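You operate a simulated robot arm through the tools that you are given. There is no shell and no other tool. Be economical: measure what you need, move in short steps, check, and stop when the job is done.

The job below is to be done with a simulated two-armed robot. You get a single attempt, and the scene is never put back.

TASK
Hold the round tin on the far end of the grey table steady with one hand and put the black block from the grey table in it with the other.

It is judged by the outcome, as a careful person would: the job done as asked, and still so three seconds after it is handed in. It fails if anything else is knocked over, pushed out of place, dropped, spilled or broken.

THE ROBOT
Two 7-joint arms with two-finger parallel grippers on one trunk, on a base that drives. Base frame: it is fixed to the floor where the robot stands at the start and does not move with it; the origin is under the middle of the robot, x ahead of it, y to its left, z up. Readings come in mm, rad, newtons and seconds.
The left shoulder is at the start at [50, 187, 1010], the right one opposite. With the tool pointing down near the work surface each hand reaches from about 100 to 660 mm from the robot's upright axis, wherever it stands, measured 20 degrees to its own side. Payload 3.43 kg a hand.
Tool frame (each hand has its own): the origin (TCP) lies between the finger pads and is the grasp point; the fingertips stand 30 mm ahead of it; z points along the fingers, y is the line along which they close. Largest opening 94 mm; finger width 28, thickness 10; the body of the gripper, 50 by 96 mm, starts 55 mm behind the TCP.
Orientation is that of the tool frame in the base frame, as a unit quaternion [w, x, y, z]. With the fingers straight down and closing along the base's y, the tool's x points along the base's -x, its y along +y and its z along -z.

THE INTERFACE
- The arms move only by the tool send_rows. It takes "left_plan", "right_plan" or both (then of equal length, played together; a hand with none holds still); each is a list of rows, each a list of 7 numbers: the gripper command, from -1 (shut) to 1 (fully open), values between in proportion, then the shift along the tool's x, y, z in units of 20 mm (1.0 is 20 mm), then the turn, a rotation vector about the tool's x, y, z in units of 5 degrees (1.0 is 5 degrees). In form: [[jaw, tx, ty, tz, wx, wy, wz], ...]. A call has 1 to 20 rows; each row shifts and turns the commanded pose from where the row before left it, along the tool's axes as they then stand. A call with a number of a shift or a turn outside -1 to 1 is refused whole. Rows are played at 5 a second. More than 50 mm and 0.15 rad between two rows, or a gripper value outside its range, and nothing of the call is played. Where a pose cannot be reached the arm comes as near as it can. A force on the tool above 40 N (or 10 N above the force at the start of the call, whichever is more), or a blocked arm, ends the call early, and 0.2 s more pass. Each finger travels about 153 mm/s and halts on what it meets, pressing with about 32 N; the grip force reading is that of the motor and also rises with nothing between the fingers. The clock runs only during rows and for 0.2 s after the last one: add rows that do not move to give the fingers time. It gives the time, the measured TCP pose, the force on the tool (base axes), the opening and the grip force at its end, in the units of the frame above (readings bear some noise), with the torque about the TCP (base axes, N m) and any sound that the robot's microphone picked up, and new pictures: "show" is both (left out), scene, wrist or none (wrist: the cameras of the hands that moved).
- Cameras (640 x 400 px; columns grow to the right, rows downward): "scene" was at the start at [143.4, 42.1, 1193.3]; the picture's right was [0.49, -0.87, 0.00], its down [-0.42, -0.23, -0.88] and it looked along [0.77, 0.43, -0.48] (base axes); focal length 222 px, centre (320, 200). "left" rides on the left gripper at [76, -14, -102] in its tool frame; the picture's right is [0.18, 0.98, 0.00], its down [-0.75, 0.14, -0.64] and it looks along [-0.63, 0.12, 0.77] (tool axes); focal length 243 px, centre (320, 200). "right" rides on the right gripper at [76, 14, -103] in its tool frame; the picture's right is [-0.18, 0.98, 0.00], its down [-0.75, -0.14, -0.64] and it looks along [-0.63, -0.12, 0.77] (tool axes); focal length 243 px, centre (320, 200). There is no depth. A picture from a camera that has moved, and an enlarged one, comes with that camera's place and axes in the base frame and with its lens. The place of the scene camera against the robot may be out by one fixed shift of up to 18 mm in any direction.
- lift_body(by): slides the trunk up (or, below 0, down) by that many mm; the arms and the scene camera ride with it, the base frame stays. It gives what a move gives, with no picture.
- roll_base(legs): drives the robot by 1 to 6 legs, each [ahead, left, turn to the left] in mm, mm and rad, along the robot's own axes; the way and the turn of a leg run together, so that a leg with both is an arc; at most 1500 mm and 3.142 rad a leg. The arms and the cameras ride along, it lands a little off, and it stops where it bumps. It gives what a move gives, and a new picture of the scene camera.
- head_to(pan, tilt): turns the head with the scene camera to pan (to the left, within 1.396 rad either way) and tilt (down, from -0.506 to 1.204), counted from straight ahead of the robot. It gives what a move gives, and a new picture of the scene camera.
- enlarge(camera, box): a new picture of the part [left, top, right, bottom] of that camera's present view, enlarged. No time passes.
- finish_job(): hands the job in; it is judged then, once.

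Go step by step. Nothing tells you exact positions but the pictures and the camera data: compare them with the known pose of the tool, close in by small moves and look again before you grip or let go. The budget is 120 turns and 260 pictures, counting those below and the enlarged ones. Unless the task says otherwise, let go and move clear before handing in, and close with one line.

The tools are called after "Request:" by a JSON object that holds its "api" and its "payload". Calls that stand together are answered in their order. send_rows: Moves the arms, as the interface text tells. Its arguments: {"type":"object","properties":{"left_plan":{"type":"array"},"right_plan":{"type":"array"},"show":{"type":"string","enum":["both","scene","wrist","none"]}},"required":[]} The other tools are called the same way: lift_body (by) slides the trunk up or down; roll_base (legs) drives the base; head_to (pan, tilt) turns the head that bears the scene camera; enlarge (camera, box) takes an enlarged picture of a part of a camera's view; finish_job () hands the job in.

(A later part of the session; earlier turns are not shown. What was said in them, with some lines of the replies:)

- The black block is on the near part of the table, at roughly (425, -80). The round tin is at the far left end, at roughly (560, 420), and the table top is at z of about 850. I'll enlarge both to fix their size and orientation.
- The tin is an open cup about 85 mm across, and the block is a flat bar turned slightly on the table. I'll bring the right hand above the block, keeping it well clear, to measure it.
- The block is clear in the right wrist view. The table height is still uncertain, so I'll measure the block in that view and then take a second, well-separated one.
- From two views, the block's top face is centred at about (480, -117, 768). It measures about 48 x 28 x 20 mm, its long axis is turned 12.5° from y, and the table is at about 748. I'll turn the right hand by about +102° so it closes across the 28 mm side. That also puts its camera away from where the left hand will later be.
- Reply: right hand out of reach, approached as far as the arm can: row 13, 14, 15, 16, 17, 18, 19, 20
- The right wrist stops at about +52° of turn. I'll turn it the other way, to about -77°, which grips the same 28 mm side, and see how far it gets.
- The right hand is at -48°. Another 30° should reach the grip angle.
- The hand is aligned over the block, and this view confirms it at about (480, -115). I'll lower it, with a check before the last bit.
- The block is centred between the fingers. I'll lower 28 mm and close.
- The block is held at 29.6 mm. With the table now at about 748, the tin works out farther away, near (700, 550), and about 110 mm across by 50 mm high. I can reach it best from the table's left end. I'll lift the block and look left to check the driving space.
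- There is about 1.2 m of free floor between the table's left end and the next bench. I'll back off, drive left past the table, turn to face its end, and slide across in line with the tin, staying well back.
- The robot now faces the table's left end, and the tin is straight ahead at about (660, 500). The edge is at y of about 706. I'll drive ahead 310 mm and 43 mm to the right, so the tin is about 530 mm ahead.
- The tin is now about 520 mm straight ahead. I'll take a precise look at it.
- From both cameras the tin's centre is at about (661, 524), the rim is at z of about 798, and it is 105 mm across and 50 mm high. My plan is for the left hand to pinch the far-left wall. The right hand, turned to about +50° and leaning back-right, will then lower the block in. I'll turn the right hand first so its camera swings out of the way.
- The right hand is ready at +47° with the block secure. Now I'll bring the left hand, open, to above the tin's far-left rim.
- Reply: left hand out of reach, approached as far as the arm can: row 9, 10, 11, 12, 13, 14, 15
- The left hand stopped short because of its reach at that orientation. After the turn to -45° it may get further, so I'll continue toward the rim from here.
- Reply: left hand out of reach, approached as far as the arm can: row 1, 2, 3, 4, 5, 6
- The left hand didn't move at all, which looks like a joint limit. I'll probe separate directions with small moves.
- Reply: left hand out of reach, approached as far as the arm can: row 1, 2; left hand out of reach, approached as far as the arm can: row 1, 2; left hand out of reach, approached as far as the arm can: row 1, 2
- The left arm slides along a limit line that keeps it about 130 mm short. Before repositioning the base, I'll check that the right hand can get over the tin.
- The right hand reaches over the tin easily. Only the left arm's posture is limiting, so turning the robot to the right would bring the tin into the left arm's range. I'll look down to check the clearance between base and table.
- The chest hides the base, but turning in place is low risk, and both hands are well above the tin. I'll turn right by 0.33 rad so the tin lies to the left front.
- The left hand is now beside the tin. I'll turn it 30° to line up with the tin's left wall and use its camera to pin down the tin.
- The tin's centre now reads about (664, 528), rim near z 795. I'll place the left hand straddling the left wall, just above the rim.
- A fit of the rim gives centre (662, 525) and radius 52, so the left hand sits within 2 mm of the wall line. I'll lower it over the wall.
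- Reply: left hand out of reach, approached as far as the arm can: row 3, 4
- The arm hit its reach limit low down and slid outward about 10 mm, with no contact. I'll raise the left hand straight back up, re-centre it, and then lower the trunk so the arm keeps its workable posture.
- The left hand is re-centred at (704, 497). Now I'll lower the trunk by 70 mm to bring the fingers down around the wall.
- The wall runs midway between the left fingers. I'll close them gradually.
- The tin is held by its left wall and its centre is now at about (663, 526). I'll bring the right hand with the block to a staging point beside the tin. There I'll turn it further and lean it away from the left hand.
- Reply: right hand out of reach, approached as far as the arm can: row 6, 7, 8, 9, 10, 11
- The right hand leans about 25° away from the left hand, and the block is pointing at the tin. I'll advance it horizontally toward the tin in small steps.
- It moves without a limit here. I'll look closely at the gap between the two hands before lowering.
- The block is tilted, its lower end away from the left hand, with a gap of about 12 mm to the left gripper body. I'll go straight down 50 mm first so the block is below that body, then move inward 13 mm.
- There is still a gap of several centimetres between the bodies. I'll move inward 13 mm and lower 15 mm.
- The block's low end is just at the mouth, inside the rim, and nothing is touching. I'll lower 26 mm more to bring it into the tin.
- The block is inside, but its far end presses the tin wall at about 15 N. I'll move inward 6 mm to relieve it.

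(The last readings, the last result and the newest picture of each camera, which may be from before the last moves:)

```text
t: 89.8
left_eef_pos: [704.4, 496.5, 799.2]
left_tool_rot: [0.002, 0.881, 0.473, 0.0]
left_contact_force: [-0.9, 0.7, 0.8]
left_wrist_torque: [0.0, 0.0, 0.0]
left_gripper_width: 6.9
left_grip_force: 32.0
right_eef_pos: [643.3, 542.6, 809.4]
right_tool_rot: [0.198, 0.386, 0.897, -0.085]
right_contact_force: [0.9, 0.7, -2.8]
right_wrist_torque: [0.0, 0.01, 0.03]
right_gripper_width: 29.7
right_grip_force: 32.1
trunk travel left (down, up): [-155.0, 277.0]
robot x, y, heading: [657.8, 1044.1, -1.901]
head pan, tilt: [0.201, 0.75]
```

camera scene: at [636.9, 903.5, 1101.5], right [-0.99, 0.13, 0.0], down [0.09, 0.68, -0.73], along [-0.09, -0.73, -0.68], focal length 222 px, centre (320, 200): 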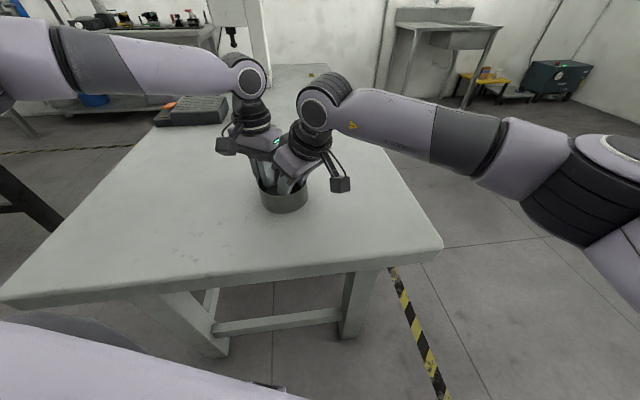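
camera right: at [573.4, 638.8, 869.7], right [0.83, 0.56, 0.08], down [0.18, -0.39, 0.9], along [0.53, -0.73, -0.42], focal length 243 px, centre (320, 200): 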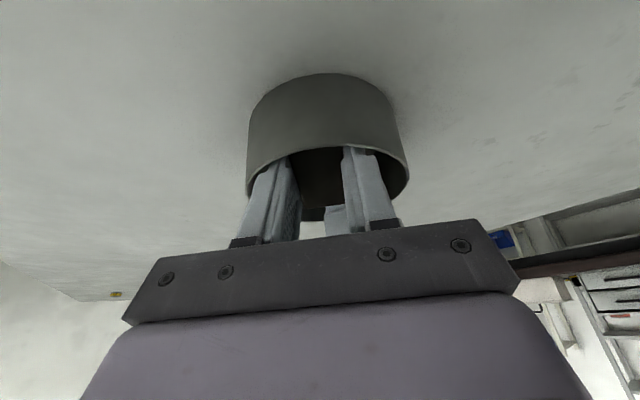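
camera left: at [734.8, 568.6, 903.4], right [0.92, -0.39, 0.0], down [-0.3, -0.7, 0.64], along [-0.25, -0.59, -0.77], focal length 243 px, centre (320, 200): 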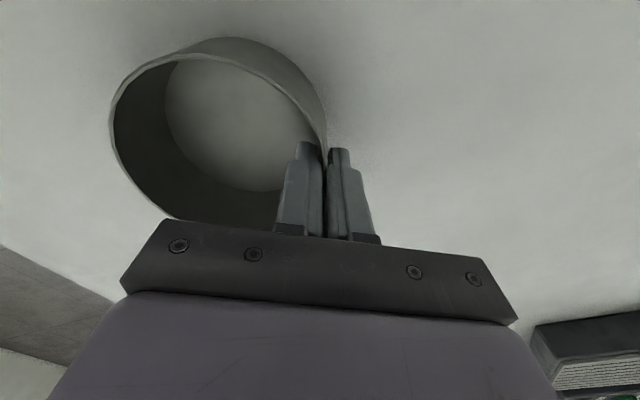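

The contact is relieved. I'll open the right fingers slightly to let the block drop the last bit.

Request:
{"api": "send_rows", "payload": {"right_plan": [[-0.25, 0, 0, 0, 0, 0, 0], [-0.15, 0, 0, 0, 0, 0, 0], [-0.15, 0, 0, 0, 0, 0, 0], [-0.15, 0, 0, 0, 0, 0, 0]]}}

Request:
{"api": "enlarge", "payload": {"camera": "scene", "box": [216, 130, 344, 210]}}

Request:
{"api": "enlarge", "payload": {"camera": "left", "box": [0, 0, 640, 400]}}

```text
t: 90.8
left_eef_pos: [703.2, 496.8, 801.1]
left_tool_rot: [0.001, 0.882, 0.472, -0.001]
left_contact_force: [-0.5, -3.4, 0.2]
left_wrist_torque: [0.09, -0.02, 0.22]
left_gripper_width: 6.7
left_grip_force: 32.1
right_eef_pos: [644.3, 542.9, 809.8]
right_tool_rot: [0.198, 0.386, 0.897, -0.085]
right_contact_force: [2.2, 1.6, 0.8]
right_wrist_torque: [-0.03, -0.01, -0.04]
right_gripper_width: 38.4
right_grip_force: 0.1
trunk travel left (down, up): [-155.0, 277.0]
robot x, y, heading: [658.1, 1043.4, -1.897]
head pan, tilt: [0.201, 0.75]
camera scene: at [636.9, 903.5, 1101.5], right [-0.99, 0.13, 0.0], down [0.09, 0.68, -0.73], along [-0.09, -0.73, -0.68], focal length 222 px, centre (320, 200)
camera right: at [576.8, 634.8, 869.6], right [0.83, 0.56, 0.08], down [0.18, -0.4, 0.9], along [0.53, -0.73, -0.43], focal length 243 px, centre (320, 200)
```

scene: 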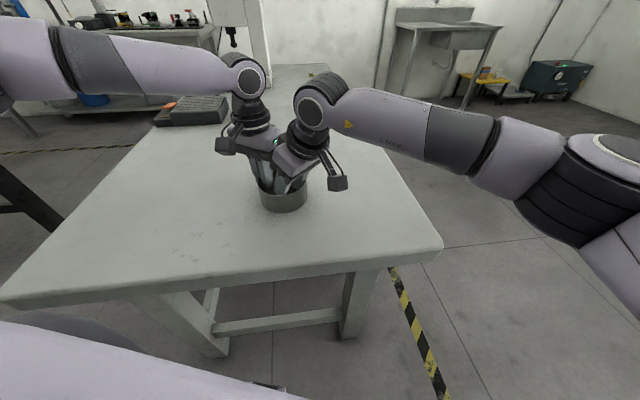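
right: 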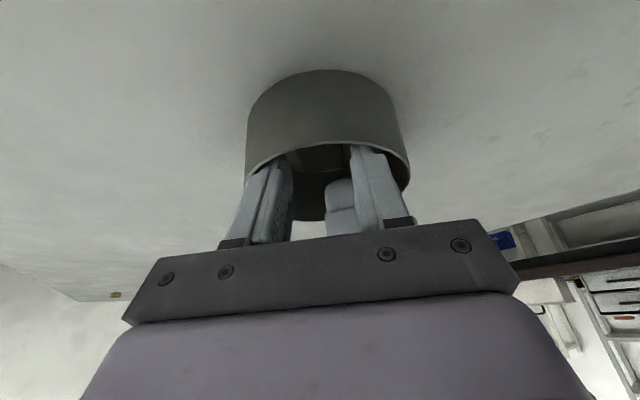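

```text
5.00 times, centred on (280, 170) of scene
camera zoom: at [636.9, 903.5, 1101.5], right [-0.99, 0.13, 0.0], down [0.09, 0.68, -0.73], along [-0.09, -0.73, -0.68], focal length 1111 px, centre (520, 350)
```

zoom: 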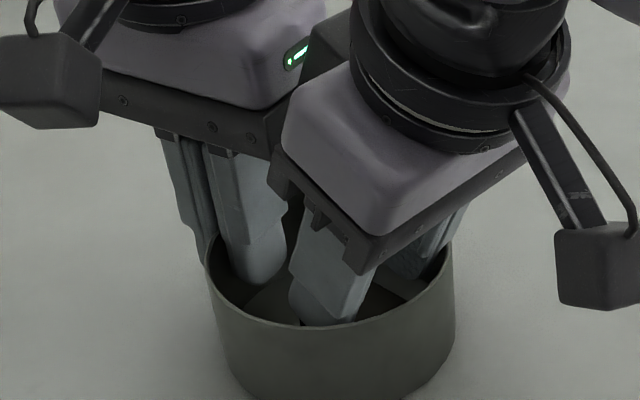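

```text
1.00 times, centred on (320, 200) of left (not enlarged: the box is as wide or as high as the picture)
camera zoom: at [734.9, 568.6, 903.4], right [0.92, -0.39, 0.0], down [-0.3, -0.7, 0.64], along [-0.25, -0.59, -0.77], focal length 243 px, centre (320, 200)
```

zoom: 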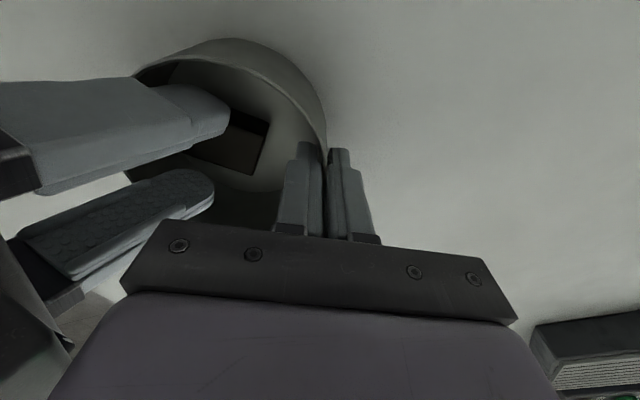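

The block has dropped onto the tin's floor. I'll ease the right fingers in slightly and withdraw straight back along their own axis.

Request:
{"api": "send_rows", "payload": {"right_plan": [[-0.22, 0, 0, 0, 0, 0, 0], [-0.22, 0, 0, -0.5, 0, 0, 0], [-0.22, 0, 0, -0.5, 0, 0, 0], [-0.22, 0, 0, -1, 0, 0, 0], [-0.22, 0, 0, -1, 0, 0, 0], [-0.22, 0, 0, -1, 0, 0, 0], [-0.22, 0, 0, -1, 0, 0, 0], [-0.22, 0, 0, -1, 0, 0, 0], [-0.22, 0.5, 0, -0.7, 0, 0, 0], [-0.22, 0.5, 0, -0.7, 0, 0, 0], [-0.22, 0.5, 0, -0.7, 0, 0, 0]]}}

Request:
{"api": "enlarge", "payload": {"camera": "scene", "box": [216, 130, 344, 210]}}

```text
t: 93.2
left_eef_pos: [703.8, 497.3, 801.8]
left_tool_rot: [0.0, 0.882, 0.471, -0.001]
left_contact_force: [-0.7, 1.4, 0.6]
left_wrist_torque: [0.01, -0.05, 0.03]
left_gripper_width: 6.8
left_grip_force: 32.0
right_eef_pos: [577.4, 612.5, 942.5]
right_tool_rot: [0.2, 0.384, 0.897, -0.085]
right_contact_force: [-0.5, -0.2, -0.9]
right_wrist_torque: [-0.01, 0.08, 0.03]
right_gripper_width: 36.6
right_grip_force: 0.1
trunk travel left (down, up): [-155.0, 277.0]
robot x, y, heading: [663.6, 1041.3, -1.896]
head pan, tilt: [0.201, 0.75]
camera scene: at [636.8, 903.6, 1101.5], right [-0.99, 0.13, 0.0], down [0.09, 0.68, -0.73], along [-0.09, -0.73, -0.68], focal length 222 px, centre (320, 200)
camera right: at [510.3, 704.6, 1002.9], right [0.83, 0.56, 0.08], down [0.18, -0.4, 0.9], along [0.53, -0.73, -0.43], focal length 243 px, centre (320, 200)
```

scene: 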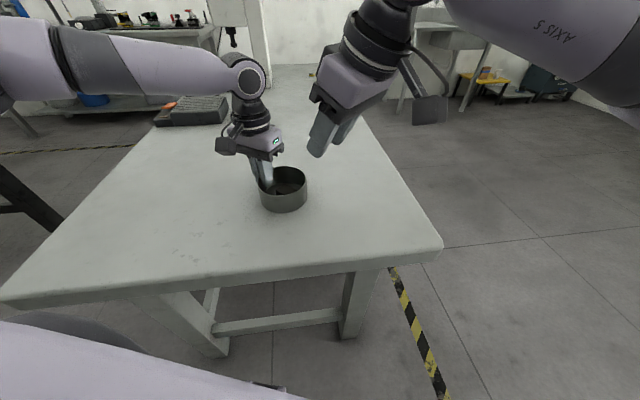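
right: 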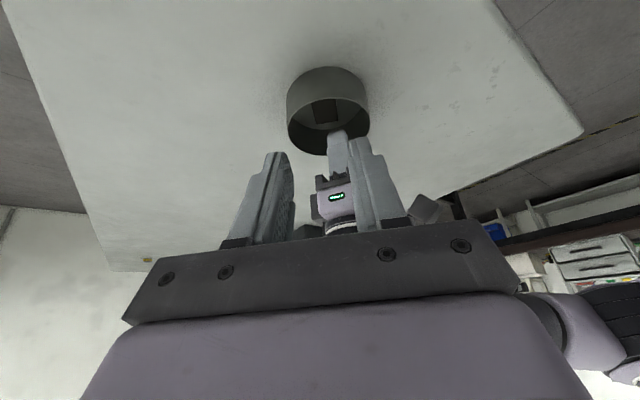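

```text
5.00 times, centred on (280, 170) of scene
camera zoom: at [636.8, 903.6, 1101.5], right [-0.99, 0.13, 0.0], down [0.09, 0.68, -0.73], along [-0.09, -0.73, -0.68], focal length 1111 px, centre (520, 350)
```

zoom: 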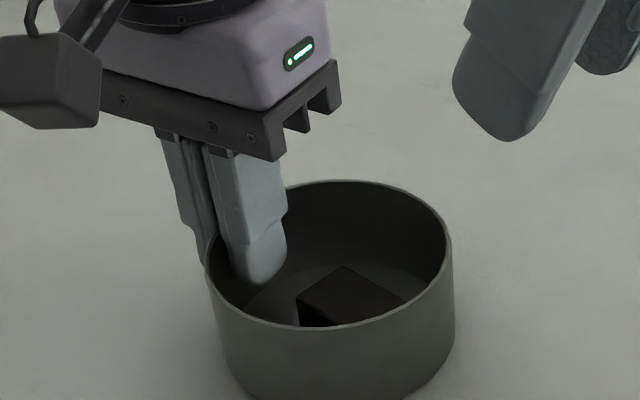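

The block lies in the tin. Next I'll open the left fingers a little and lift away by raising the trunk straight up.

Request:
{"api": "send_rows", "payload": {"left_plan": [[-0.7, 0, 0, 0, 0, 0, 0], [-0.55, 0, 0, 0, 0, 0, 0], [-0.55, 0, 0, 0, 0, 0, 0]], "show": "wrist"}}

Request:
{"api": "lift_body", "payload": {"by": 110}}

Request:
{"api": "enlarge", "payload": {"camera": "scene", "box": [200, 140, 360, 240]}}

Request:
{"api": "enlarge", "payload": {"camera": "left", "box": [150, 10, 406, 170]}}

```text
t: 94.0
left_eef_pos: [703.2, 496.7, 800.6]
left_tool_rot: [0.0, 0.882, 0.471, -0.001]
left_contact_force: [1.0, -0.5, 0.3]
left_wrist_torque: [0.01, 0.01, 0.0]
left_gripper_width: 20.8
left_grip_force: 0.0
right_eef_pos: [577.9, 612.7, 942.0]
right_tool_rot: [0.199, 0.386, 0.897, -0.085]
right_contact_force: [0.1, -0.1, 0.4]
right_wrist_torque: [-0.01, -0.02, 0.04]
right_gripper_width: 37.1
right_grip_force: 0.1
trunk travel left (down, up): [-155.0, 277.0]
robot x, y, heading: [658.2, 1042.6, -1.898]
head pan, tilt: [0.201, 0.75]
camera left: at [734.9, 568.7, 903.5], right [0.92, -0.39, 0.0], down [-0.3, -0.7, 0.64], along [-0.25, -0.59, -0.77], focal length 243 px, centre (320, 200)
```

left: 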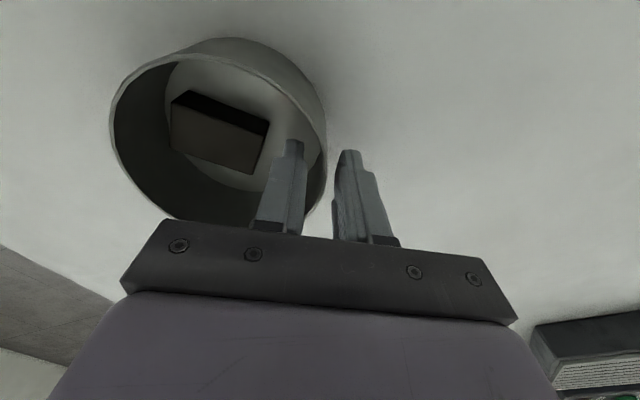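

```text
t: 95.4
left_eef_pos: [702.9, 497.7, 910.1]
left_tool_rot: [0.0, 0.882, 0.471, -0.002]
left_contact_force: [0.3, 0.0, -0.3]
left_wrist_torque: [-0.02, 0.01, 0.06]
left_gripper_width: 21.0
left_grip_force: 0.1
right_eef_pos: [578.3, 612.1, 1052.2]
right_tool_rot: [0.198, 0.386, 0.897, -0.085]
right_contact_force: [0.1, -0.4, -0.9]
right_wrist_torque: [-0.01, 0.06, 0.06]
right_gripper_width: 36.6
right_grip_force: 0.1
trunk travel left (down, up): [-265.0, 167.0]
robot x, y, heading: [660.6, 1042.2, -1.902]
head pan, tilt: [0.201, 0.75]
```

```text
4.00 times, centred on (280, 190) of scene
camera zoom: at [636.8, 903.4, 1211.4], right [-0.99, 0.13, 0.0], down [0.09, 0.68, -0.73], along [-0.09, -0.73, -0.68], focal length 889 px, centre (480, 240)
```

zoom: 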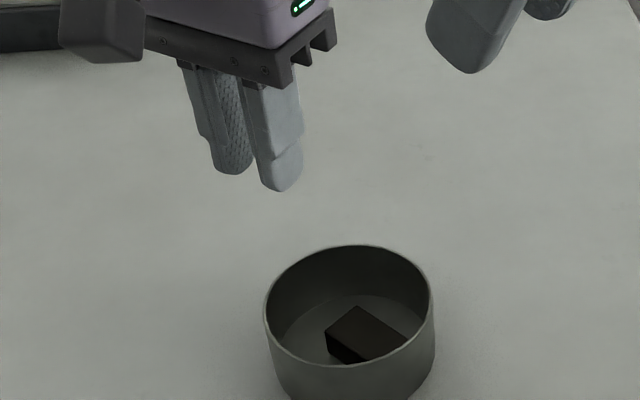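

```text
2.50 times, centred on (278, 90) of left
camera zoom: at [734.8, 568.6, 1013.3], right [0.92, -0.39, 0.0], down [-0.3, -0.7, 0.64], along [-0.25, -0.59, -0.77], focal length 606 px, centre (425, 475)
```

zoom: 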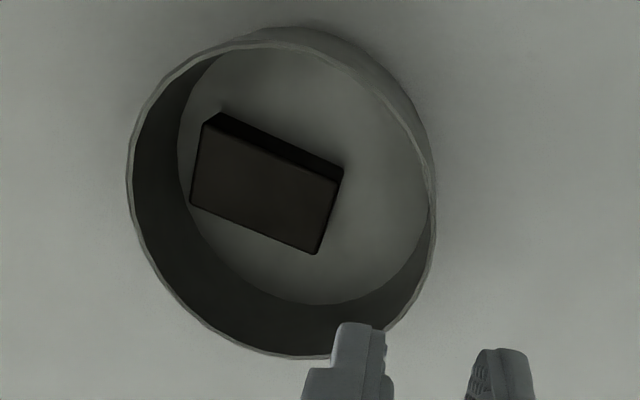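

The block lies flat inside the upright tin, and both hands are empty and clear of it. I'm handing in the job.

Request:
{"api": "finish_job", "payload": {}}

```text
The job is handed in.
```

The black block is in the round tin: the left hand held the tin by its wall while the right hand put the block in, and nothing else was disturbed.
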